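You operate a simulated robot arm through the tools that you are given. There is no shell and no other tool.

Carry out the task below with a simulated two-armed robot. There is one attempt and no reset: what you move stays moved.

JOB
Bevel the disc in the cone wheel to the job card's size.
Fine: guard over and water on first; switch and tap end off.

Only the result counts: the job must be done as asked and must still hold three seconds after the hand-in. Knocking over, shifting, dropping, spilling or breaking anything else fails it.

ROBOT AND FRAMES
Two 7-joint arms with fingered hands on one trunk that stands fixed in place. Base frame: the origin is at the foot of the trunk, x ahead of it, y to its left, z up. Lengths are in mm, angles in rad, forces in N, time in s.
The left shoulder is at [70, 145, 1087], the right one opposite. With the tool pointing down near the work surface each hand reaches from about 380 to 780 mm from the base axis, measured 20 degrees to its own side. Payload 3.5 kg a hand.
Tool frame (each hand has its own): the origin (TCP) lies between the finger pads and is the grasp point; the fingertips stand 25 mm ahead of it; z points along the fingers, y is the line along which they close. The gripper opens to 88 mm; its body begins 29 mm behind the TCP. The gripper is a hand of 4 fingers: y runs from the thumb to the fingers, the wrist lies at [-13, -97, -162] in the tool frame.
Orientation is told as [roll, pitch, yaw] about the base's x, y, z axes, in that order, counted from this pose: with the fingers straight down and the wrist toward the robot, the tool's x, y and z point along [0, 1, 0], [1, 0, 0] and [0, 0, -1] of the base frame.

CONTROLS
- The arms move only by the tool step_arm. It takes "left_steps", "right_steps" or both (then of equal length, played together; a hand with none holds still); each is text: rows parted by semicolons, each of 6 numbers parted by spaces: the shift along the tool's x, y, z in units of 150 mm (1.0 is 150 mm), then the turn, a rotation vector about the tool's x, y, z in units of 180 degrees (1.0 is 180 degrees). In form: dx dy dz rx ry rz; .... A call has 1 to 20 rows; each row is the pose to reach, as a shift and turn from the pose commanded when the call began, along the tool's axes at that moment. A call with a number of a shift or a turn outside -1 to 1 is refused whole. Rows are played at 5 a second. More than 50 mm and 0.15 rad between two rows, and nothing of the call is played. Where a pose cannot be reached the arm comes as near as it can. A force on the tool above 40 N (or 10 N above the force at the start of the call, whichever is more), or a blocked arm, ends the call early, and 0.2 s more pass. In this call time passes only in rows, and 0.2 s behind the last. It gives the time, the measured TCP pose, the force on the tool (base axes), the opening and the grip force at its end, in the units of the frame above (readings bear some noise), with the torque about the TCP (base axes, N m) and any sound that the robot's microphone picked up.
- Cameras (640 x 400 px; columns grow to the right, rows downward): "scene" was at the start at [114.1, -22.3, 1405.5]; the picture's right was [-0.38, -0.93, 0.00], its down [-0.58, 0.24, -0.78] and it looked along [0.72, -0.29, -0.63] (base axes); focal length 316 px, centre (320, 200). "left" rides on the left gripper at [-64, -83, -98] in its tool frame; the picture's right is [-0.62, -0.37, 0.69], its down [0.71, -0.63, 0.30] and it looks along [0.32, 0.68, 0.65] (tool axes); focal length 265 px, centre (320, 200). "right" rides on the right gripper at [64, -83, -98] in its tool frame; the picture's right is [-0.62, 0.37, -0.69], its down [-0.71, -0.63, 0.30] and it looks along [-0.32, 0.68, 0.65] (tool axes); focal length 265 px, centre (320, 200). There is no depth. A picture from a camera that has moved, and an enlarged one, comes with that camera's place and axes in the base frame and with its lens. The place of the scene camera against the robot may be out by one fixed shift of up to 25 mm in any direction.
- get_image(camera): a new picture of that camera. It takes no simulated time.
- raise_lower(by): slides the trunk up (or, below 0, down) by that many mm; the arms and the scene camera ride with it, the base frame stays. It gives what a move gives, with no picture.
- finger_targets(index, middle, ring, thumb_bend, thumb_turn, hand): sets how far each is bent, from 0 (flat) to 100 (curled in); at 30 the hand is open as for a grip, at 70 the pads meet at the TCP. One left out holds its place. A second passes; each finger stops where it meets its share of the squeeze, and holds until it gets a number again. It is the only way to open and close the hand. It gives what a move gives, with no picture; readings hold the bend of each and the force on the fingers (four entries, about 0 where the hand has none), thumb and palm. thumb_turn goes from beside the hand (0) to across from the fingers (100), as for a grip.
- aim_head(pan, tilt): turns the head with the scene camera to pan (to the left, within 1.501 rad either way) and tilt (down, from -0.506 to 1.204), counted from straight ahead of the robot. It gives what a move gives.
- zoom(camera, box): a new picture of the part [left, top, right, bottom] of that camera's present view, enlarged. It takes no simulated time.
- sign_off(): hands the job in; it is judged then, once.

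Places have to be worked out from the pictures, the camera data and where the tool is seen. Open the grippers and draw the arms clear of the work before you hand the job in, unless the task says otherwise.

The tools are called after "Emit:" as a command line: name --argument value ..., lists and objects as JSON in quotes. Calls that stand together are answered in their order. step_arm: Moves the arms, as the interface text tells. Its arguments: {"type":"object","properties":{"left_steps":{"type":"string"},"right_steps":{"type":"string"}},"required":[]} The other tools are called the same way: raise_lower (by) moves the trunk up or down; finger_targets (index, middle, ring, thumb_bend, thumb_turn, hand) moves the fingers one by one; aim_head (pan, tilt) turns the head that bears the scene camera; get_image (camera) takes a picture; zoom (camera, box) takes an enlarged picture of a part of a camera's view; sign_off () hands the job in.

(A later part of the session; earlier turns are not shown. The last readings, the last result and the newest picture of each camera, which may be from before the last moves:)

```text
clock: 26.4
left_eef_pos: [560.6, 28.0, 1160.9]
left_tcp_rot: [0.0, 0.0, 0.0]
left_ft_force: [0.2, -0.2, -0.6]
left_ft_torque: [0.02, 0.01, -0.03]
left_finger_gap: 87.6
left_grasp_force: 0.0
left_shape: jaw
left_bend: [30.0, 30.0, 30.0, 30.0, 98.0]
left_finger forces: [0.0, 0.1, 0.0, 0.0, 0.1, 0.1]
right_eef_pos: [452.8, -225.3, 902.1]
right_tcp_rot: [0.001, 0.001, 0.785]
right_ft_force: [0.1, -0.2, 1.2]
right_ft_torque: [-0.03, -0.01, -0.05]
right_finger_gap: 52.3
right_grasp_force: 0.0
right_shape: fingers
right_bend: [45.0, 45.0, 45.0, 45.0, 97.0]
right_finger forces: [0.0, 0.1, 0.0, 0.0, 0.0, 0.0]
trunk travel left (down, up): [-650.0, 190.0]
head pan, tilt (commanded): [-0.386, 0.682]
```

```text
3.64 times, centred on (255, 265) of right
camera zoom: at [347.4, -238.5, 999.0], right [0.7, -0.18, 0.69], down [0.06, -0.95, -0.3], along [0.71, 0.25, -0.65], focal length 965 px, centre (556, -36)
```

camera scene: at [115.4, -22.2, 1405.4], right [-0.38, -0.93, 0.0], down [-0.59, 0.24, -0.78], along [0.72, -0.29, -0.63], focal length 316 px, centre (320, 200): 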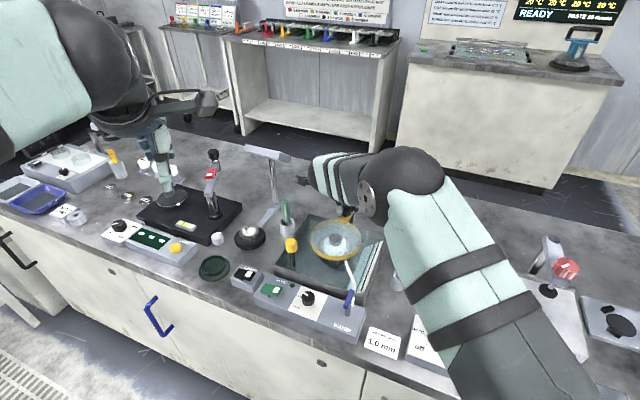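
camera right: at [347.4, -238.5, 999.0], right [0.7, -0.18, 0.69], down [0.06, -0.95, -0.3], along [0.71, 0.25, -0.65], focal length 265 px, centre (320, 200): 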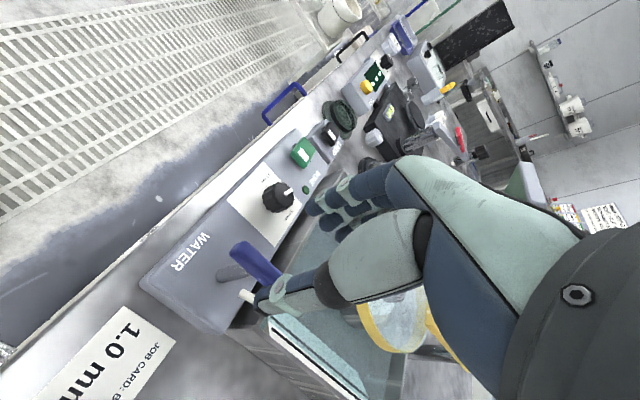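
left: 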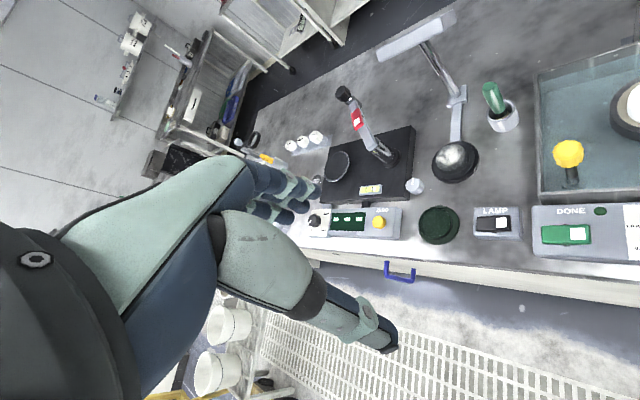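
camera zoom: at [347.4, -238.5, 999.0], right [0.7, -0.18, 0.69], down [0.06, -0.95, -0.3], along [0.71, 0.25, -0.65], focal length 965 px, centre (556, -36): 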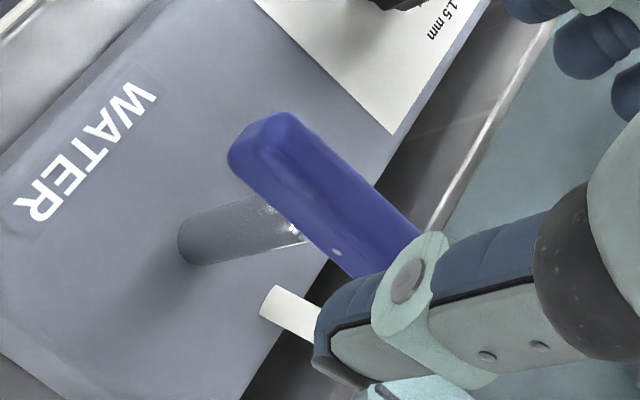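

The stem axis is at about (452,-227), aligned with the TCP. I'll descend to TCP z≈846 around the handle.

Emit:
step_arm --right_steps "0 0 0.13 0 0 0; 0 0 0.26 0 0 0; 0 0 0.37 0 0 0"

Emit:
zoom --camera "right" --box '[200, 160, 420, 330]'

Emit:
zoom --camera "scene" --box '[300, 230, 400, 330]'

```text
clock: 27.2
left_eef_pos: [559.7, 27.4, 1162.1]
left_tcp_rot: [0.002, 0.0, 0.0]
left_ft_force: [0.2, 0.0, 0.4]
left_ft_torque: [0.02, -0.03, -0.01]
left_finger_gap: 87.4
left_grasp_force: 0.0
left_shape: jaw
left_bend: [30.0, 30.0, 30.0, 30.0, 98.0]
left_finger forces: [0.1, 0.0, 0.0, 0.1, 0.1, 0.0]
right_eef_pos: [454.1, -224.4, 844.9]
right_tcp_rot: [0.001, 0.0, 0.78]
right_ft_force: [0.8, 0.3, 0.3]
right_ft_torque: [0.03, -0.01, 0.03]
right_finger_gap: 52.0
right_grasp_force: 0.1
right_shape: fingers
right_bend: [45.0, 45.0, 45.0, 45.0, 97.0]
right_finger forces: [0.0, 0.1, 0.0, 0.0, 0.0, 0.1]
trunk travel left (down, up): [-650.0, 190.0]
head pan, tilt (commanded): [-0.386, 0.682]
```

```text
2.35 times, centred on (310, 245) of right
camera zoom: at [348.0, -238.3, 943.0], right [0.7, -0.18, 0.69], down [0.06, -0.95, -0.3], along [0.71, 0.25, -0.65], focal length 624 px, centre (344, 94)
```

zoom: 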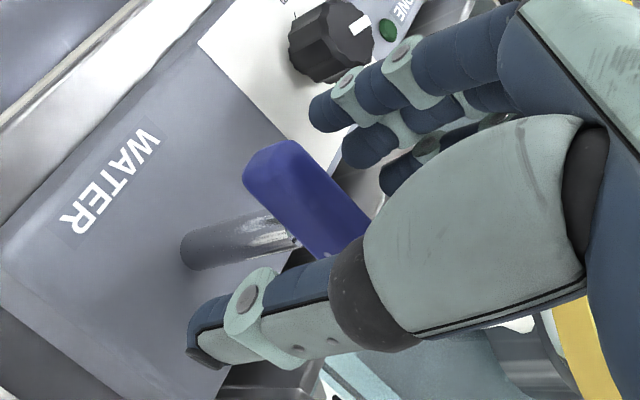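

```text
4.00 times, centred on (350, 280) of scene
camera zoom: at [114.5, -22.5, 1405.5], right [-0.38, -0.93, 0.0], down [-0.58, 0.24, -0.78], along [0.72, -0.29, -0.63], focal length 1262 px, centre (200, -120)
```

zoom: 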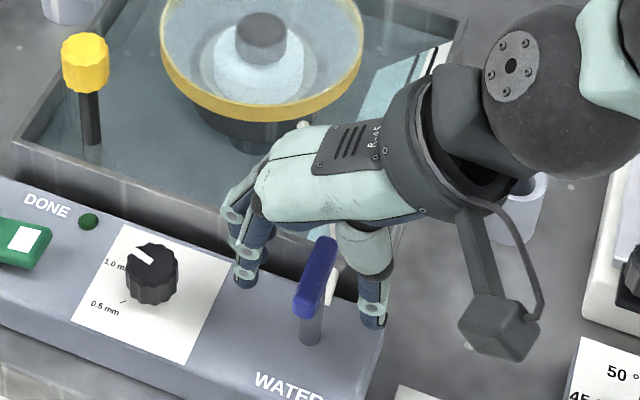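

The handle stands between the fingers and thumb. Closing the grip on it.

Emit:
finger_targets --hand "right" --index 72 --middle 72 --ring 72 --thumb_bend 72

Emit:
zoom --camera "right" --box '[200, 160, 420, 330]'

Emit:
zoom --camera "scene" --box '[300, 230, 400, 330]'

```text
clock: 28.2
left_eef_pos: [561.8, 28.3, 1161.3]
left_tcp_rot: [-0.002, 0.001, 0.0]
left_ft_force: [0.4, 0.1, 0.2]
left_ft_torque: [-0.02, 0.05, 0.02]
left_finger_gap: 87.5
left_grasp_force: 0.1
left_shape: jaw
left_bend: [30.0, 30.0, 30.0, 30.0, 98.0]
left_finger forces: [0.0, 0.1, 0.0, 0.1, 0.1, 0.1]
right_eef_pos: [454.4, -224.1, 846.0]
right_tcp_rot: [0.001, -0.002, 0.784]
right_ft_force: [3.5, 4.0, -5.3]
right_ft_torque: [0.1, -0.04, 0.14]
right_finger_gap: 5.6
right_grasp_force: 8.1
right_shape: fingers
right_bend: [71.0, 67.0, 71.0, 66.0, 97.0]
right_finger forces: [3.6, 3.4, 3.4, 0.0, 5.3, 0.0]
trunk travel left (down, up): [-650.0, 190.0]
head pan, tilt (commanded): [-0.386, 0.682]
```

```text
2.35 times, centred on (310, 245) of right
camera zoom: at [348.8, -237.6, 943.0], right [0.7, -0.18, 0.69], down [0.06, -0.95, -0.3], along [0.71, 0.25, -0.65], focal length 624 px, centre (344, 94)
```

zoom: 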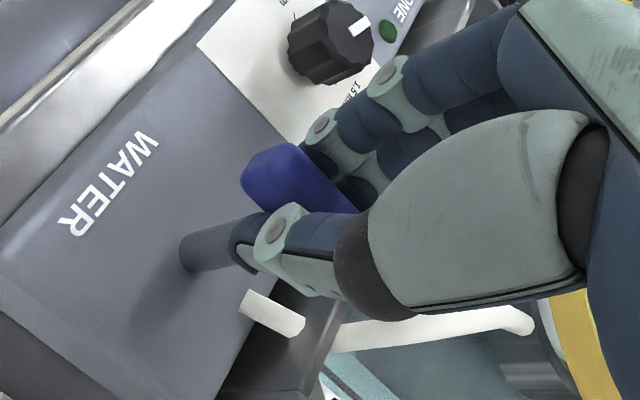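

```text
4.00 times, centred on (350, 280) of scene
camera zoom: at [115.6, -21.7, 1405.3], right [-0.38, -0.93, 0.0], down [-0.59, 0.24, -0.78], along [0.72, -0.29, -0.63], focal length 1262 px, centre (200, -120)
```

zoom: 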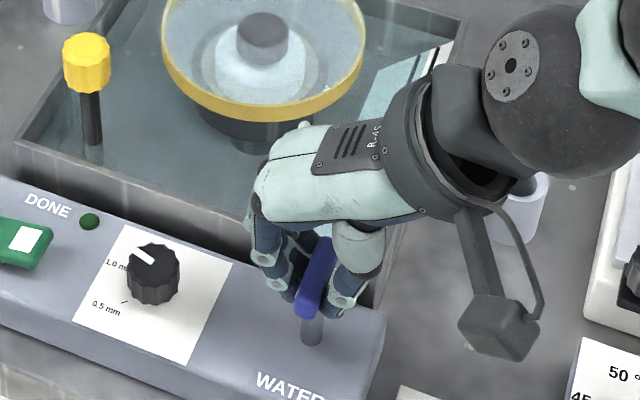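

Grip holds the handle at 8 N. I'll try a 15° clockwise turn first and watch the torque.

Emit:
step_arm --right_steps "0 0 0 0 0 0.028; 0 0 0 0 0 0.056; 0 0 0 0 0 0.084"

Emit:
zoom --camera "right" --box '[200, 160, 420, 330]'

Emit:
zoom --camera "scene" --box '[300, 230, 400, 330]'

```text
clock: 29.0
left_eef_pos: [559.6, 29.8, 1161.2]
left_tcp_rot: [-0.002, 0.001, 0.0]
left_ft_force: [-0.5, 1.0, -0.4]
left_ft_torque: [0.02, -0.02, -0.01]
left_finger_gap: 87.3
left_grasp_force: 0.1
left_shape: jaw
left_bend: [30.0, 30.0, 30.0, 30.0, 98.0]
left_finger forces: [0.1, 0.0, 0.0, 0.1, 0.1, 0.1]
right_eef_pos: [453.8, -224.4, 847.6]
right_tcp_rot: [0.001, 0.001, 0.518]
right_ft_force: [4.9, 8.2, -3.3]
right_ft_torque: [0.14, -0.02, 0.35]
right_finger_gap: 5.8
right_grasp_force: 11.2
right_shape: fingers
right_bend: [71.0, 66.0, 63.0, 65.0, 98.0]
right_finger forces: [2.0, 5.5, 7.5, 0.0, 7.5, 0.0]
trunk travel left (down, up): [-650.0, 190.0]
head pan, tilt (commanded): [-0.386, 0.682]
```

```text
2.35 times, centred on (310, 245) of right
camera zoom: at [349.5, -209.0, 943.5], right [0.63, -0.36, 0.69], down [-0.19, -0.93, -0.3], along [0.75, 0.06, -0.65], focal length 624 px, centre (344, 94)
```

zoom: 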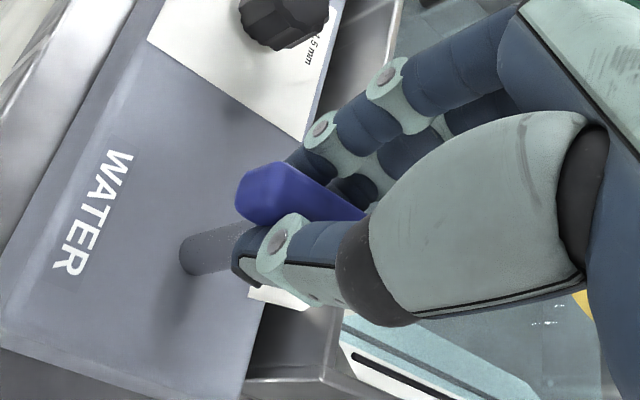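

```text
4.00 times, centred on (350, 280) of scene
camera zoom: at [115.6, -20.3, 1405.4], right [-0.38, -0.93, 0.0], down [-0.59, 0.24, -0.78], along [0.72, -0.29, -0.63], focal length 1262 px, centre (200, -120)
```

zoom: 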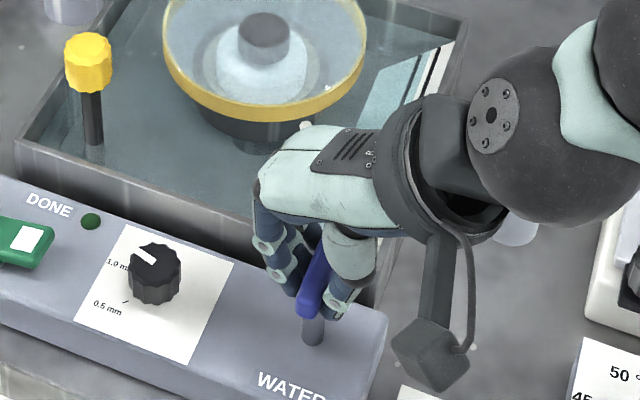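

The handle didn't follow clockwise (torque rose to 0.35 N·m, finger loads shifted), so that looks like the stop. I'll turn back and try 15° counter-clockwise.

Emit:
step_arm --right_steps "0 0 0 0 0 -0.028; 0 0 0 0 0 -0.056; 0 0 0 0 0 -0.084; 0 0 0 0 0 -0.112; 0 0 0 0 0 -0.14; 0 0 0 0 0 -0.167"

Emit:
zoom --camera "right" --box '[200, 160, 420, 330]'

Emit:
zoom --camera "scene" --box '[300, 230, 400, 330]'

```text
clock: 30.4
left_eef_pos: [560.8, 30.0, 1161.7]
left_tcp_rot: [-0.001, 0.002, 0.0]
left_ft_force: [0.0, 0.1, 0.7]
left_ft_torque: [0.01, -0.01, 0.01]
left_finger_gap: 87.6
left_grasp_force: 0.0
left_shape: jaw
left_bend: [30.0, 30.0, 30.0, 30.0, 98.0]
left_finger forces: [0.0, 0.0, 0.1, 0.0, 0.0, 0.0]
right_eef_pos: [453.4, -226.1, 844.3]
right_tcp_rot: [0.0, -0.001, 1.044]
right_ft_force: [3.2, 3.7, -0.8]
right_ft_torque: [0.08, -0.06, -0.02]
right_finger_gap: 5.7
right_grasp_force: 7.4
right_shape: fingers
right_bend: [71.0, 71.0, 72.0, 68.0, 96.0]
right_finger forces: [6.8, 2.2, 0.8, 0.0, 4.1, 0.0]
trunk travel left (down, up): [-650.0, 190.0]
head pan, tilt (commanded): [-0.386, 0.682]
```

```text
2.35 times, centred on (310, 245) of right
camera zoom: at [355.8, -265.0, 943.1], right [0.72, 0.01, 0.69], down [0.3, -0.9, -0.3], along [0.62, 0.43, -0.65], focal length 624 px, centre (344, 94)
```

zoom: 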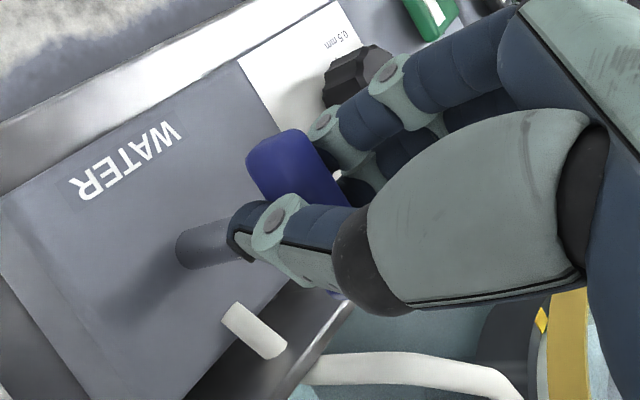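

```text
4.00 times, centred on (350, 280) of scene
camera zoom: at [115.4, -21.7, 1405.4], right [-0.38, -0.93, 0.0], down [-0.59, 0.24, -0.78], along [0.72, -0.29, -0.63], focal length 1262 px, centre (200, -120)
```

zoom: 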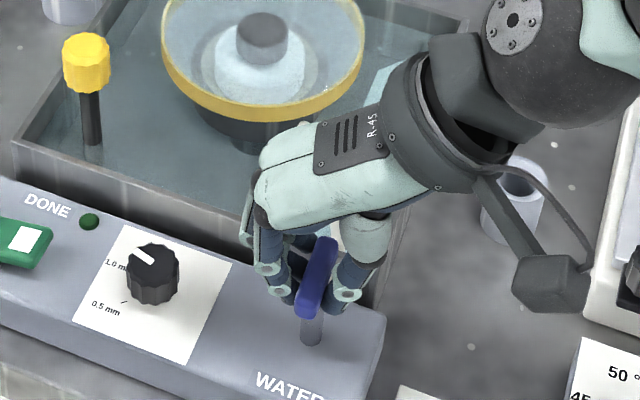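

The handle shows little change yet and the torque is low, so the grip's play is only just taken up. I'll continue another 20° counter-clockwise.

Emit:
step_arm --right_steps "0 0 0 0 0 -0.028; 0 0 0 0 0 -0.056; 0 0 0 0 0 -0.084; 0 0 0 0 0 -0.112"

Emit:
zoom --camera "right" --box '[200, 160, 420, 330]'

Emit:
zoom --camera "scene" --box '[300, 230, 400, 330]'

```text
clock: 31.4
left_eef_pos: [561.0, 28.7, 1161.3]
left_tcp_rot: [0.001, 0.0, 0.0]
left_ft_force: [1.4, 0.1, -1.0]
left_ft_torque: [0.0, 0.0, 0.0]
left_finger_gap: 87.7
left_grasp_force: 0.2
left_shape: jaw
left_bend: [30.0, 30.0, 30.0, 30.0, 98.0]
left_finger forces: [0.0, 0.0, 0.0, 0.0, 0.0, 0.1]
right_eef_pos: [453.5, -225.2, 846.5]
right_tcp_rot: [0.002, 0.001, 1.396]
right_ft_force: [2.3, 3.6, -0.2]
right_ft_torque: [0.06, -0.03, -0.02]
right_finger_gap: 5.4
right_grasp_force: 6.9
right_shape: fingers
right_bend: [71.0, 71.0, 72.0, 68.0, 96.0]
right_finger forces: [6.0, 1.9, 0.6, 0.0, 4.9, 0.0]
trunk travel left (down, up): [-650.0, 190.0]
head pan, tilt (commanded): [-0.386, 0.682]
```

```text
2.35 times, centred on (310, 245) of right
camera zoom: at [375.1, -296.0, 943.2], right [0.68, 0.26, 0.69], down [0.59, -0.74, -0.3], along [0.44, 0.62, -0.65], focal length 624 px, centre (344, 94)
```

zoom: 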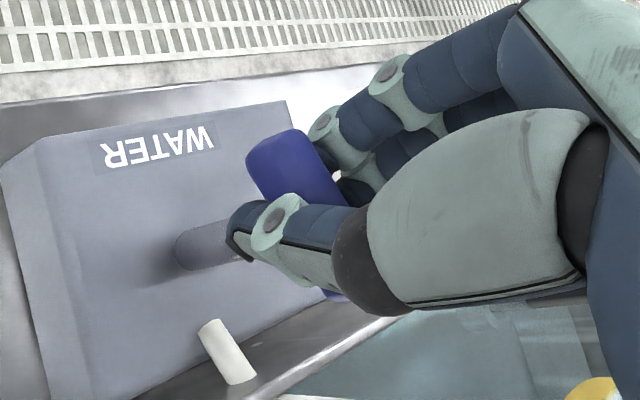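

```text
4.00 times, centred on (350, 280) of scene
camera zoom: at [114.9, -21.7, 1405.4], right [-0.38, -0.93, 0.0], down [-0.59, 0.24, -0.78], along [0.72, -0.29, -0.63], focal length 1262 px, centre (200, -120)
```

zoom: 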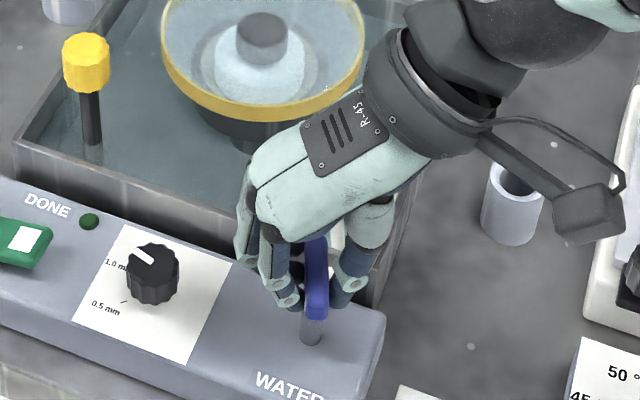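

The handle is now following counter-clockwise with little torque. Continuing in 20° increments while watching for water.

Emit:
step_arm --right_steps "0 0 0 0 0 -0.028; 0 0 0 0 0 -0.056; 0 0 0 0 0 -0.084; 0 0 0 0 0 -0.112"

Emit:
get_image --camera "right"

Emit:
zoom --camera "scene" --box '[280, 200, 400, 330]'

```text
clock: 32.4
left_eef_pos: [560.9, 29.7, 1161.9]
left_tcp_rot: [0.001, -0.001, 0.002]
left_ft_force: [-0.6, -0.3, -0.1]
left_ft_torque: [0.01, 0.01, -0.04]
left_finger_gap: 87.5
left_grasp_force: 0.1
left_shape: jaw
left_bend: [30.0, 30.0, 30.0, 30.0, 98.0]
left_finger forces: [0.1, 0.0, 0.0, 0.0, 0.0, 0.0]
right_eef_pos: [453.4, -224.8, 845.7]
right_tcp_rot: [0.001, 0.0, 1.747]
right_ft_force: [-0.6, 3.2, -1.6]
right_ft_torque: [0.07, 0.0, -0.02]
right_finger_gap: 5.4
right_grasp_force: 6.5
right_shape: fingers
right_bend: [71.0, 71.0, 72.0, 68.0, 96.0]
right_finger forces: [5.8, 1.8, 0.1, 0.0, 4.6, 0.0]
trunk travel left (down, up): [-650.0, 190.0]
head pan, tilt (commanded): [-0.386, 0.682]
```

```text
taken
camera right: at [404.0, -318.6, 943.5], right [0.55, 0.47, 0.69], down [0.81, -0.49, -0.31], along [0.2, 0.73, -0.65], focal length 265 px, centre (320, 200)
```

right: 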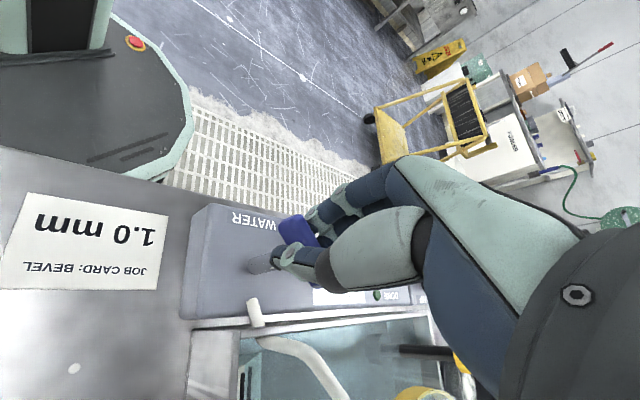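

```text
3.08 times, centred on (340, 265) of scene
camera zoom: at [114.4, -21.6, 1405.4], right [-0.38, -0.93, 0.0], down [-0.58, 0.24, -0.78], along [0.72, -0.29, -0.63], focal length 971 px, centre (258, 0)
```

zoom: 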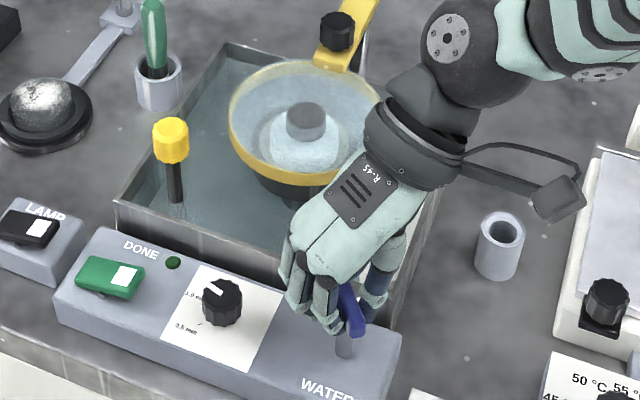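

Handle is about 40° round. Continuing another 20°.

Emit:
step_arm --right_steps "0 0 0 0 0 -0.028; 0 0 0 0 0 -0.056; 0 0 0 0 0 -0.084; 0 0 0 0 0 -0.112"

Emit:
get_image --camera "right"

Emit:
zoom --camera "scene" --box '[280, 200, 400, 330]'

```text
clock: 33.4
left_eef_pos: [559.8, 29.0, 1161.9]
left_tcp_rot: [0.0, -0.001, 0.0]
left_ft_force: [0.5, -0.5, 0.0]
left_ft_torque: [-0.02, 0.03, -0.05]
left_finger_gap: 87.6
left_grasp_force: 0.0
left_shape: jaw
left_bend: [30.0, 30.0, 30.0, 30.0, 98.0]
left_finger forces: [0.0, 0.0, 0.0, 0.0, 0.0, 0.0]
right_eef_pos: [453.5, -225.5, 844.8]
right_tcp_rot: [-0.001, 0.002, 2.099]
right_ft_force: [-3.7, 1.7, -3.4]
right_ft_torque: [0.05, 0.06, 0.0]
right_finger_gap: 5.6
right_grasp_force: 6.2
right_shape: fingers
right_bend: [71.0, 71.0, 72.0, 68.0, 95.0]
right_finger forces: [5.6, 1.4, 0.1, 0.0, 4.8, 0.1]
trunk travel left (down, up): [-650.0, 190.0]
head pan, tilt (commanded): [-0.386, 0.682]
```

```text
taken
camera right: at [438.8, -329.6, 943.6], right [0.35, 0.63, 0.69], down [0.93, -0.18, -0.3], along [-0.07, 0.75, -0.65], focal length 265 px, centre (320, 200)
```

right: 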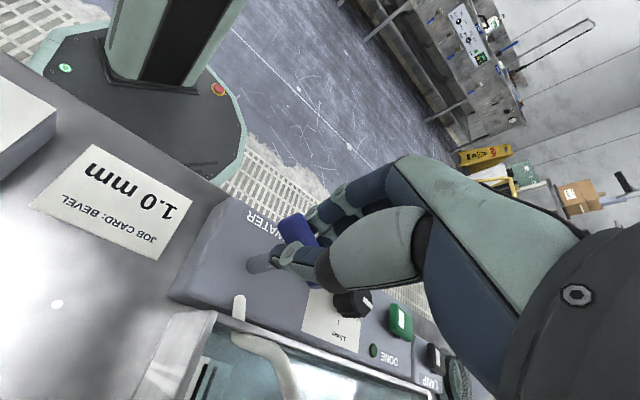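

```text
3.08 times, centred on (340, 265) of scene
camera zoom: at [114.0, -22.0, 1405.5], right [-0.38, -0.93, 0.0], down [-0.58, 0.24, -0.78], along [0.72, -0.29, -0.63], focal length 971 px, centre (258, 0)
```

zoom: 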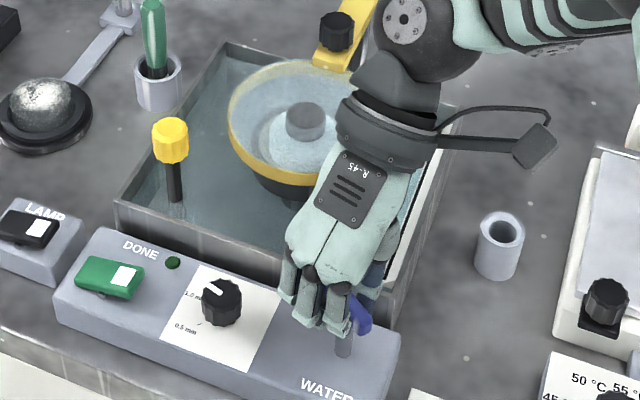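

Still following at low load. Another 20°.

Emit:
step_arm --right_steps "0 0 0 0 0 -0.028; 0 0 0 0 0 -0.056; 0 0 0 0 0 -0.084; 0 0 0 0 0 -0.112"

Emit:
get_image --camera "right"

Emit:
zoom --camera "scene" --box '[280, 200, 400, 330]'

```text
clock: 34.4
left_eef_pos: [559.7, 28.9, 1161.9]
left_tcp_rot: [0.0, 0.0, -0.001]
left_ft_force: [0.5, 0.3, -0.6]
left_ft_torque: [0.01, 0.01, 0.02]
left_finger_gap: 87.8
left_grasp_force: 0.1
left_shape: jaw
left_bend: [30.0, 30.0, 30.0, 30.0, 98.0]
left_finger forces: [0.0, 0.1, 0.0, 0.0, 0.0, 0.1]
right_eef_pos: [452.1, -226.0, 846.2]
right_tcp_rot: [-0.002, 0.0, 2.453]
right_ft_force: [-4.3, 0.2, -1.2]
right_ft_torque: [0.02, 0.08, -0.03]
right_finger_gap: 5.8
right_grasp_force: 5.8
right_shape: fingers
right_bend: [71.0, 71.0, 72.0, 68.0, 95.0]
right_finger forces: [5.9, 1.4, 0.0, 0.1, 4.6, 0.0]
trunk travel left (down, up): [-650.0, 190.0]
head pan, tilt (commanded): [-0.386, 0.682]
```

```text
taken
camera right: at [475.4, -327.9, 943.7], right [0.11, 0.71, 0.69], down [0.94, 0.15, -0.3], along [-0.32, 0.69, -0.65], focal length 265 px, centre (320, 200)
```

right: 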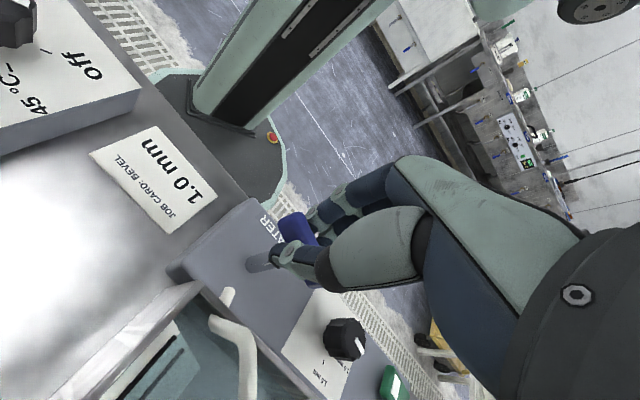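

```text
3.08 times, centred on (340, 265) of scene
camera zoom: at [113.4, -22.3, 1405.6], right [-0.38, -0.93, 0.0], down [-0.58, 0.24, -0.78], along [0.72, -0.29, -0.63], focal length 971 px, centre (258, 0)
```

zoom: 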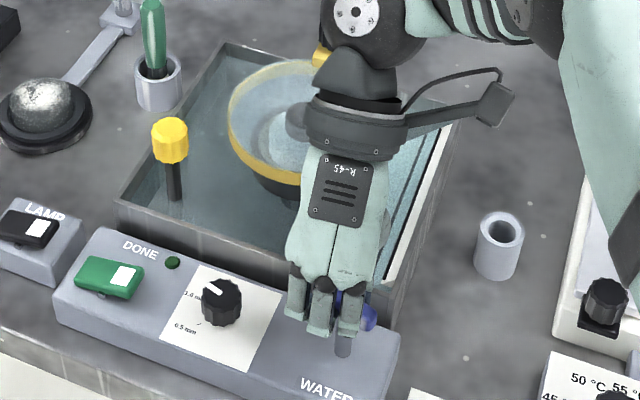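

Yaw is 140° and still free. Another 15° counter-clockwise, watching for an end stop.

Emit:
step_arm --right_steps "0 0 0 0 0 -0.028; 0 0 0 0 0 -0.056; 0 0 0 0 0 -0.084"

Emit:
get_image --camera "right"

Emit:
zoom --camera "scene" --box '[280, 200, 400, 330]'

```text
clock: 35.2
left_eef_pos: [560.9, 28.0, 1162.2]
left_tcp_rot: [0.0, 0.0, 0.003]
left_ft_force: [1.3, -0.3, 0.1]
left_ft_torque: [-0.01, -0.04, 0.02]
left_finger_gap: 87.6
left_grasp_force: 0.0
left_shape: jaw
left_bend: [30.0, 30.0, 30.0, 30.0, 98.0]
left_finger forces: [0.0, 0.0, 0.0, 0.1, 0.0, 0.0]
right_eef_pos: [453.1, -225.5, 846.4]
right_tcp_rot: [0.001, -0.001, 2.718]
right_ft_force: [-6.0, -1.5, -2.4]
right_ft_torque: [0.01, 0.1, -0.03]
right_finger_gap: 5.6
right_grasp_force: 6.3
right_shape: fingers
right_bend: [71.0, 71.0, 72.0, 68.0, 95.0]
right_finger forces: [5.9, 1.7, 0.0, 0.0, 4.4, 0.0]
trunk travel left (down, up): [-650.0, 190.0]
head pan, tilt (commanded): [-0.386, 0.682]
```

```text
taken
camera right: at [501.2, -318.6, 943.8], right [-0.08, 0.72, 0.69], down [0.87, 0.39, -0.3], along [-0.49, 0.58, -0.65], focal length 265 px, centre (320, 200)
```

right: 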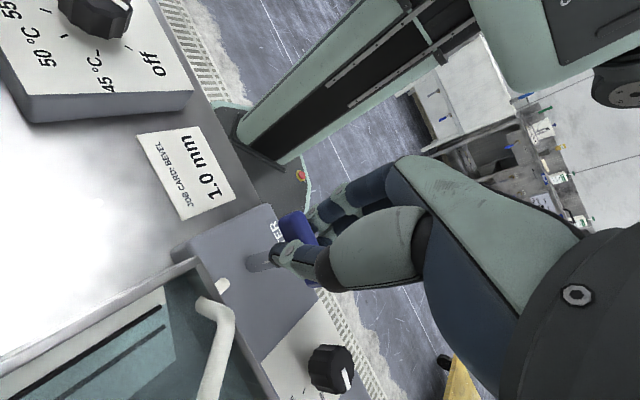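

```text
3.08 times, centred on (340, 265) of scene
camera zoom: at [113.3, -22.3, 1405.6], right [-0.38, -0.93, 0.0], down [-0.58, 0.24, -0.78], along [0.72, -0.29, -0.63], focal length 971 px, centre (258, 0)
```

zoom: 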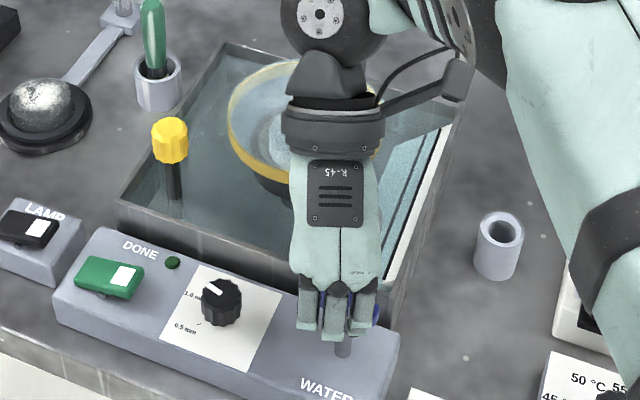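

The handle has turned roughly 90° but I can't see the spout tip past the hand. I'll open the grip slightly and lift away to inspect the tap and water.

Emit:
finger_targets --hand "right" --index 50 --middle 50 --ring 50 --thumb_bend 52

Emit:
get_image --camera "right"

```text
clock: 36.2
left_eef_pos: [560.2, 28.7, 1161.7]
left_tcp_rot: [-0.001, 0.001, 0.0]
left_ft_force: [0.9, 0.0, -0.8]
left_ft_torque: [0.03, 0.0, 0.03]
left_finger_gap: 87.7
left_grasp_force: 0.1
left_shape: jaw
left_bend: [30.0, 30.0, 30.0, 30.0, 98.0]
left_finger forces: [0.0, 0.1, 0.0, 0.1, 0.0, 0.0]
right_eef_pos: [453.5, -225.8, 846.2]
right_tcp_rot: [-0.001, 0.0, 2.714]
right_ft_force: [-0.2, 0.1, 0.6]
right_ft_torque: [-0.02, 0.05, -0.02]
right_finger_gap: 38.8
right_grasp_force: 0.0
right_shape: fingers
right_bend: [50.0, 50.0, 50.0, 52.0, 97.0]
right_finger forces: [0.0, 0.0, 0.0, 0.0, 0.0, 0.0]
trunk travel left (down, up): [-650.0, 190.0]
head pan, tilt (commanded): [-0.386, 0.682]
```

```text
taken
camera right: at [501.8, -318.5, 943.5], right [-0.08, 0.72, 0.69], down [0.87, 0.39, -0.3], along [-0.49, 0.58, -0.65], focal length 265 px, centre (320, 200)
```

right: 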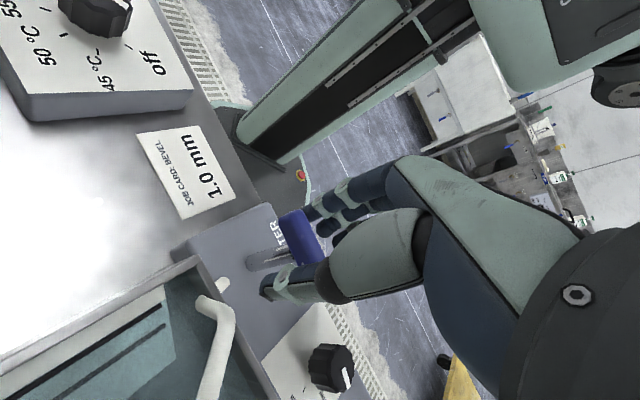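

Fingers are free of the handle. Lifting straight up.

Emit:
step_arm --right_steps "0 0 -0.15 0 0 0; 0 0 -0.35 0 0 0; 0 0 -0.6 0 0 0"

Emit:
get_image --camera "right"

Emit:
get_image --camera "scene"

```text
clock: 37.0
left_eef_pos: [560.4, 28.0, 1162.8]
left_tcp_rot: [-0.001, 0.0, -0.002]
left_ft_force: [0.1, -0.5, 0.5]
left_ft_torque: [-0.03, 0.01, -0.01]
left_finger_gap: 87.6
left_grasp_force: 0.0
left_shape: jaw
left_bend: [30.0, 30.0, 30.0, 30.0, 98.0]
left_finger forces: [0.0, 0.0, 0.0, 0.1, 0.1, 0.0]
right_eef_pos: [452.4, -225.6, 935.8]
right_tcp_rot: [0.0, 0.0, 2.715]
right_ft_force: [-0.1, 0.0, 0.0]
right_ft_torque: [0.0, 0.0, 0.0]
right_finger_gap: 38.9
right_grasp_force: 0.1
right_shape: fingers
right_bend: [50.0, 50.0, 50.0, 52.0, 97.0]
right_finger forces: [0.0, 0.1, 0.1, 0.0, 0.1, 0.0]
trunk travel left (down, up): [-650.0, 190.0]
head pan, tilt (commanded): [-0.386, 0.682]
```

```text
taken
camera right: at [501.0, -319.5, 1034.0], right [-0.08, 0.72, 0.69], down [0.87, 0.39, -0.3], along [-0.49, 0.58, -0.65], focal length 265 px, centre (320, 200)
```

right: 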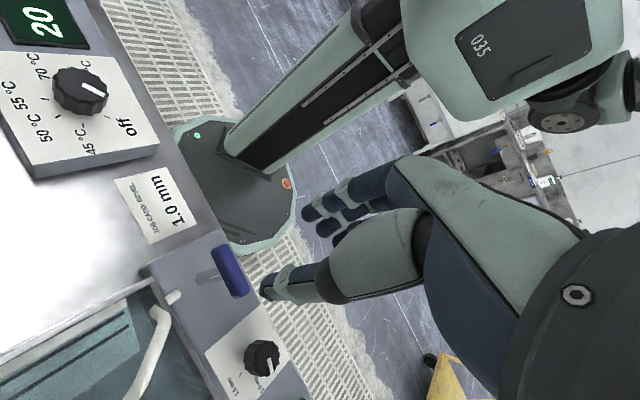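

```text
taken
camera scene: at [113.1, -22.7, 1405.5], right [-0.38, -0.93, 0.0], down [-0.58, 0.24, -0.78], along [0.72, -0.29, -0.63], focal length 316 px, centre (320, 200)
```

scene: 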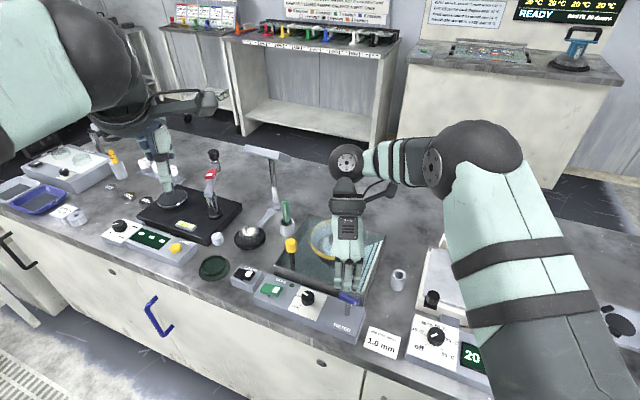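

The tap handle now lies along the box (a quarter turn). I'll back the right hand off to the right and up so the scene camera can see the spout.

Emit:
step_arm --right_steps "0.038 -0.004 -0.036 0 0 0.044; 0.076 -0.008 -0.071 0 0 0.088; 0.114 -0.012 -0.107 0 0 0.132; 0.152 -0.015 -0.142 0 0 0.176; 0.19 -0.019 -0.178 0 0 0.22; 0.228 -0.023 -0.214 0 0 0.264; 0.265 -0.027 -0.249 0 0 0.308; 0.303 -0.031 -0.285 0 0 0.352; 0.341 -0.035 -0.32 0 0 0.396; 0.379 -0.038 -0.356 0 0 0.44; 0.417 -0.042 -0.391 0 0 0.484; 0.455 -0.046 -0.427 0 0 0.528"

Emit:
get_image --camera "right"

Emit:
get_image --camera "scene"

Emit:
zoom --camera "scene" --box '[290, 210, 390, 330]'

```text
clock: 39.6
left_eef_pos: [559.3, 27.8, 1162.4]
left_tcp_rot: [0.001, 0.0, 0.0]
left_ft_force: [-1.0, 0.0, 0.0]
left_ft_torque: [0.01, 0.0, 0.03]
left_finger_gap: 87.7
left_grasp_force: 0.1
left_shape: jaw
left_bend: [30.0, 30.0, 30.0, 30.0, 98.0]
left_finger forces: [0.0, 0.1, 0.1, 0.2, 0.1, 0.0]
right_eef_pos: [431.3, -290.3, 999.4]
right_tcp_rot: [0.001, 0.0, 1.054]
right_ft_force: [0.9, 0.8, 0.5]
right_ft_torque: [0.01, -0.03, -0.03]
right_finger_gap: 38.9
right_grasp_force: 0.1
right_shape: fingers
right_bend: [50.0, 50.0, 50.0, 52.0, 97.0]
right_finger forces: [0.1, 0.0, 0.1, 0.1, 0.0, 0.0]
trunk travel left (down, up): [-650.0, 190.0]
head pan, tilt (commanded): [-0.386, 0.682]
```

```text
taken
camera right: at [332.8, -330.9, 1097.9], right [0.72, 0.01, 0.69], down [0.31, -0.9, -0.3], along [0.62, 0.43, -0.65], focal length 265 px, centre (320, 200)
```

right: 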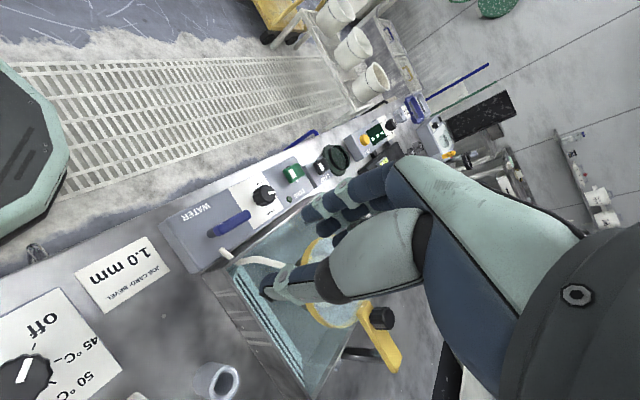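

```text
taken
camera scene: at [113.2, -22.0, 1405.6], right [-0.38, -0.93, 0.0], down [-0.58, 0.24, -0.78], along [0.72, -0.29, -0.63], focal length 316 px, centre (320, 200)
```

scene: 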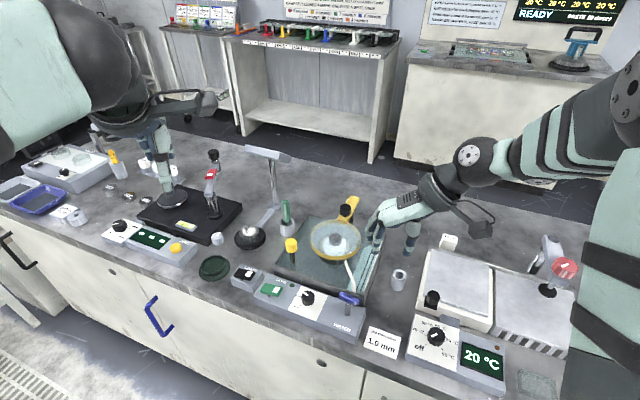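

```text
3.33 times, centred on (340, 270) of scene
camera zoom: at [113.2, -22.0, 1405.6], right [-0.38, -0.93, 0.0], down [-0.58, 0.24, -0.78], along [0.72, -0.29, -0.63], focal length 1052 px, centre (253, -33)
```

zoom: 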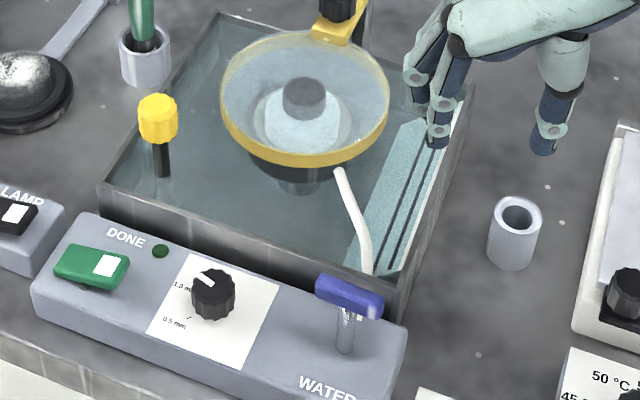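

Zooming closely at the spout tip and wheel for a water stream.

Emit:
zoom --camera "scene" --box '[315, 235, 375, 290]'

Emit:
zoom --camera "right" --box '[170, 180, 330, 300]'

Emit:
get_image --camera "left"

```text
7.27 times, centred on (345, 262) of scene
camera zoom: at [113.2, -22.0, 1405.6], right [-0.38, -0.93, 0.0], down [-0.58, 0.24, -0.78], along [0.72, -0.29, -0.63], focal length 2295 px, centre (138, -254)
```

zoom: 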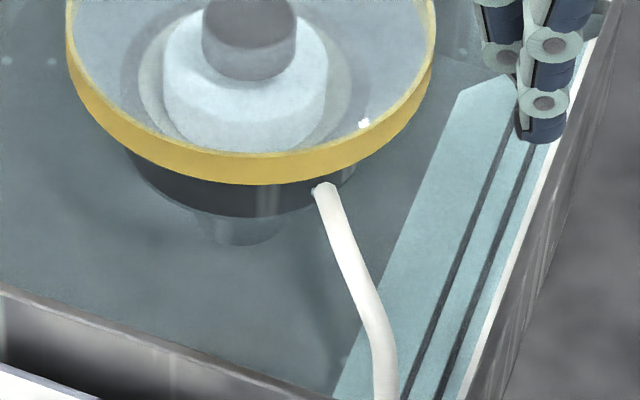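

```text
3.33 times, centred on (250, 240) of right
camera zoom: at [332.8, -330.9, 1097.9], right [0.72, 0.01, 0.69], down [0.31, -0.9, -0.3], along [0.62, 0.43, -0.65], focal length 885 px, centre (553, 67)
```

zoom: 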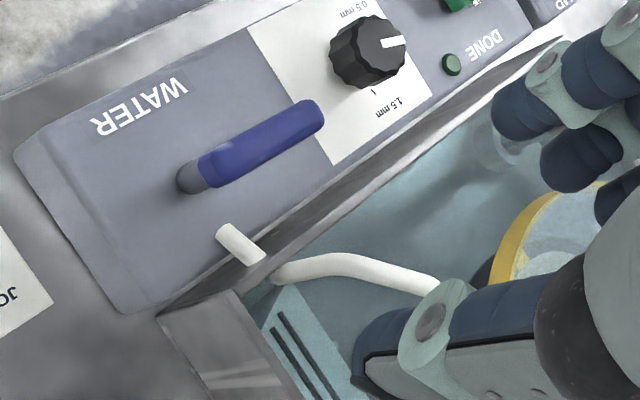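

```text
taken
camera left: at [475.3, -34.2, 1261.8], right [-0.37, -0.62, -0.69], down [-0.63, 0.71, -0.3], along [0.68, 0.32, -0.65], focal length 265 px, centre (320, 200)
```

left: 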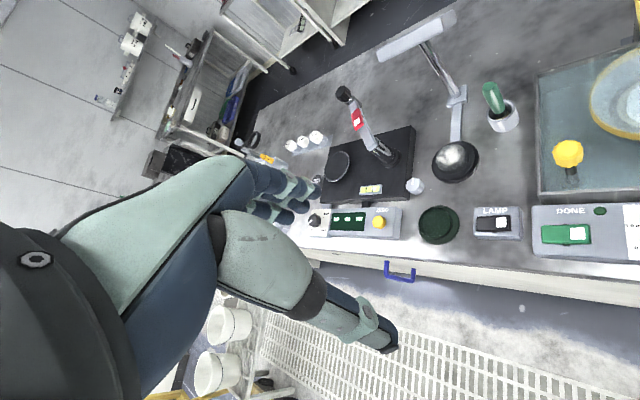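

There's a faint bluish bit at the spout tip but it's not conclusive. I'll reposition the right wrist camera (staying high) to look at the spout tip directly.

Emit:
step_arm --right_steps "-0.082 0.015 0.045 0 0 0.0419; -0.163 0.03 0.09 0 0 0.0839; -0.245 0.044 0.135 0 0 0.1258; -0.327 0.059 0.18 0 0 0.1678; -0.408 0.074 0.225 0 0 0.2097; -0.49 0.089 0.27 0 0 0.2516; -0.571 0.103 0.315 0 0 0.2936; -0.653 0.118 0.36 0 0 0.3355"

Emit:
get_image --camera "right"

Emit:
zoom --camera "right" --box '[130, 130, 290, 290]'

Emit:
zoom --camera "scene" --box '[315, 225, 375, 280]'

```text
clock: 41.4
left_eef_pos: [561.2, 27.6, 1161.7]
left_tcp_rot: [-0.001, 0.001, 0.0]
left_ft_force: [0.6, 0.3, -0.2]
left_ft_torque: [0.0, 0.05, 0.0]
left_finger_gap: 87.6
left_grasp_force: 0.1
left_shape: jaw
left_bend: [30.0, 30.0, 30.0, 30.0, 98.0]
left_finger forces: [0.1, 0.1, 0.0, 0.1, 0.1, 0.0]
right_eef_pos: [526.9, -322.9, 946.1]
right_tcp_rot: [0.001, 0.002, 0.0]
right_ft_force: [-0.3, -0.3, -0.4]
right_ft_torque: [0.0, -0.01, 0.01]
right_finger_gap: 39.1
right_grasp_force: 0.0
right_shape: fingers
right_bend: [50.0, 50.0, 50.0, 52.0, 97.0]
right_finger forces: [0.0, 0.0, 0.0, 0.0, 0.0, 0.0]
trunk travel left (down, up): [-650.0, 190.0]
head pan, tilt (commanded): [-0.386, 0.682]
```

```text
taken
camera right: at [442.4, -259.1, 1043.3], right [0.37, -0.62, 0.69], down [-0.63, -0.71, -0.3], along [0.68, -0.33, -0.65], focal length 265 px, centre (320, 200)
```

right: 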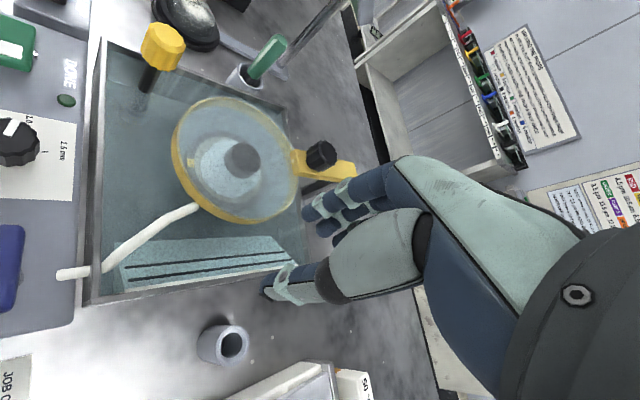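

```text
2.50 times, centred on (210, 210) of right
camera zoom: at [442.4, -259.1, 1043.3], right [0.37, -0.62, 0.69], down [-0.63, -0.71, -0.3], along [0.68, -0.33, -0.65], focal length 664 px, centre (595, 175)
```

zoom: 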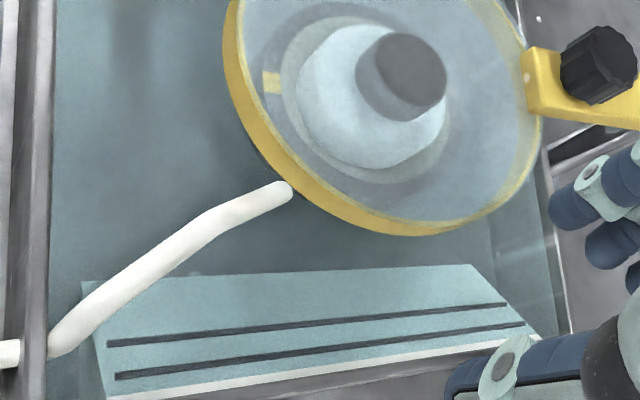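

```text
7.27 times, centred on (345, 252) of scene
camera zoom: at [114.9, -21.8, 1405.4], right [-0.38, -0.93, 0.0], down [-0.59, 0.24, -0.78], along [0.72, -0.29, -0.63], focal length 2295 px, centre (138, -182)
```

zoom: 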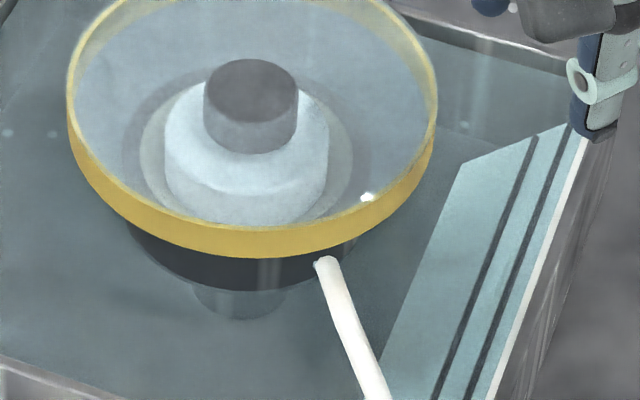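

The panel at the tray's side has changed: earlier its outer black line lay in white, now both lines are under teal, which suggests the water level is rising. I'll zoom in on it before letting any more time pass.

Emit:
zoom --camera "scene" --box '[345, 225, 395, 300]'

Emit:
zoom --camera "right" --box '[80, 220, 310, 320]'

Emit:
zoom --camera "scene" --box '[265, 205, 395, 320]'

Emit:
zoom --camera "right" --box '[100, 10, 260, 120]'

```text
5.33 times, centred on (370, 262) of scene
camera zoom: at [114.9, -21.8, 1405.4], right [-0.38, -0.93, 0.0], down [-0.59, 0.24, -0.78], along [0.72, -0.29, -0.63], focal length 1683 px, centre (53, -133)
```

zoom: 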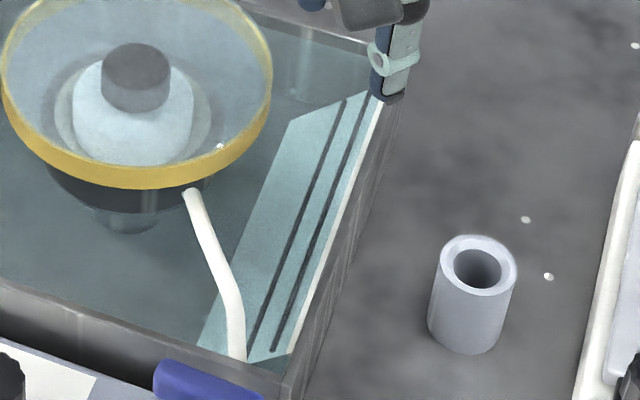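

```text
2.78 times, centred on (195, 270) of right
camera zoom: at [442.4, -259.1, 1043.3], right [0.37, -0.62, 0.69], down [-0.63, -0.71, -0.3], along [0.68, -0.33, -0.65], focal length 738 px, centre (668, 5)
```

zoom: 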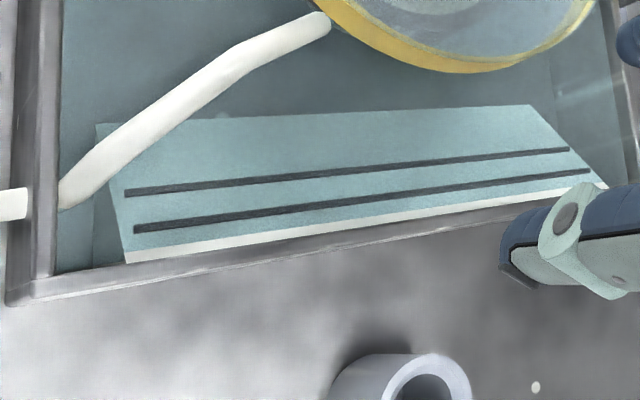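

```text
3.48 times, centred on (330, 262) of scene
camera zoom: at [114.9, -21.8, 1405.4], right [-0.38, -0.93, 0.0], down [-0.59, 0.24, -0.78], along [0.72, -0.29, -0.63], focal length 1098 px, centre (285, -17)
```

zoom: 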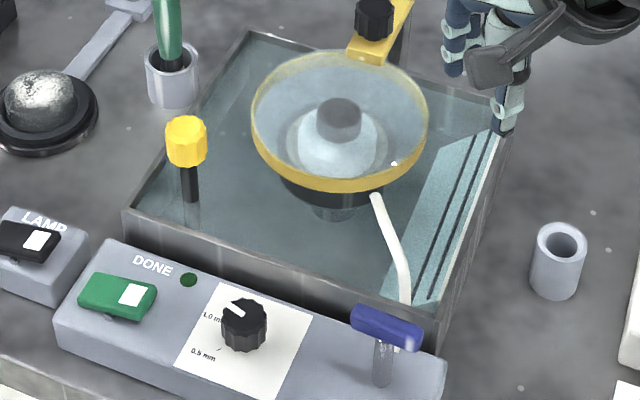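

```text
3.64 times, centred on (180, 65) of right
camera zoom: at [442.4, -259.1, 1043.3], right [0.37, -0.62, 0.69], down [-0.63, -0.71, -0.3], along [0.68, -0.33, -0.65], focal length 965 px, centre (829, 691)
```

zoom: 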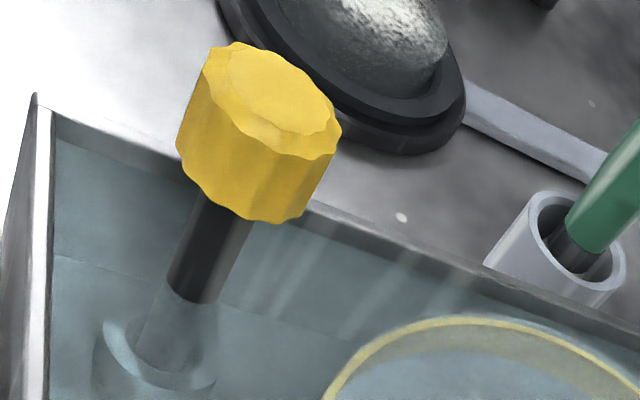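

The tray is a basin filling with water (yellow plug standing in its drain); the waterline on the plug's stem has risen. Before spending time I'll measure the level precisely from both cameras.

Emit:
zoom --camera "scene" --box '[276, 232, 308, 272]'

Emit:
zoom --camera "left" --box '[530, 40, 640, 230]'

Emit:
zoom --camera "scene" --box '[335, 270, 385, 310]'

```text
10.00 times, centred on (292, 252) of scene
camera zoom: at [114.9, -21.8, 1405.4], right [-0.38, -0.93, 0.0], down [-0.59, 0.24, -0.78], along [0.72, -0.29, -0.63], focal length 3155 px, centre (600, -320)
```

zoom: 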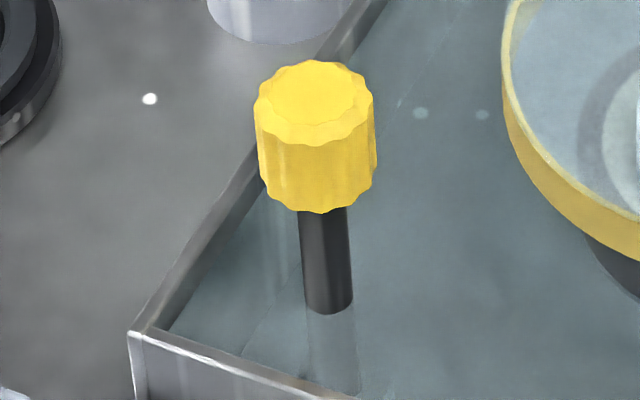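

```text
2.11 times, centred on (585, 135) of left
camera zoom: at [476.9, -34.0, 1261.2], right [-0.37, -0.62, -0.69], down [-0.63, 0.71, -0.3], along [0.68, 0.32, -0.65], focal length 559 px, centre (-238, 337)
```

zoom: 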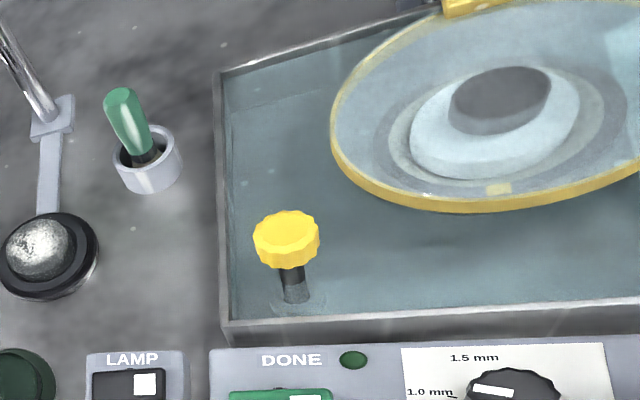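

```text
10.00 times, centred on (360, 290) of scene
camera zoom: at [114.9, -21.8, 1405.4], right [-0.38, -0.93, 0.0], down [-0.59, 0.24, -0.78], along [0.72, -0.29, -0.63], focal length 3155 px, centre (-80, -700)
```

zoom: 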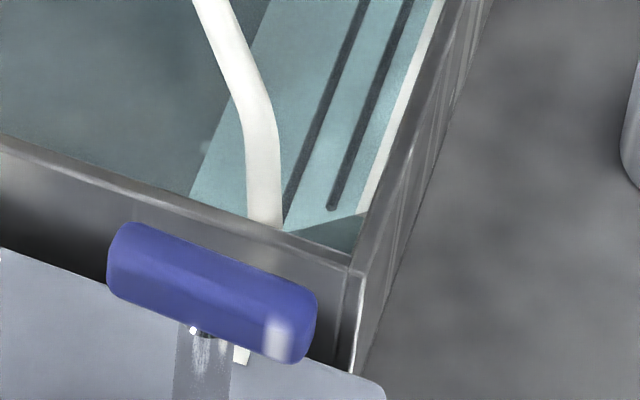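

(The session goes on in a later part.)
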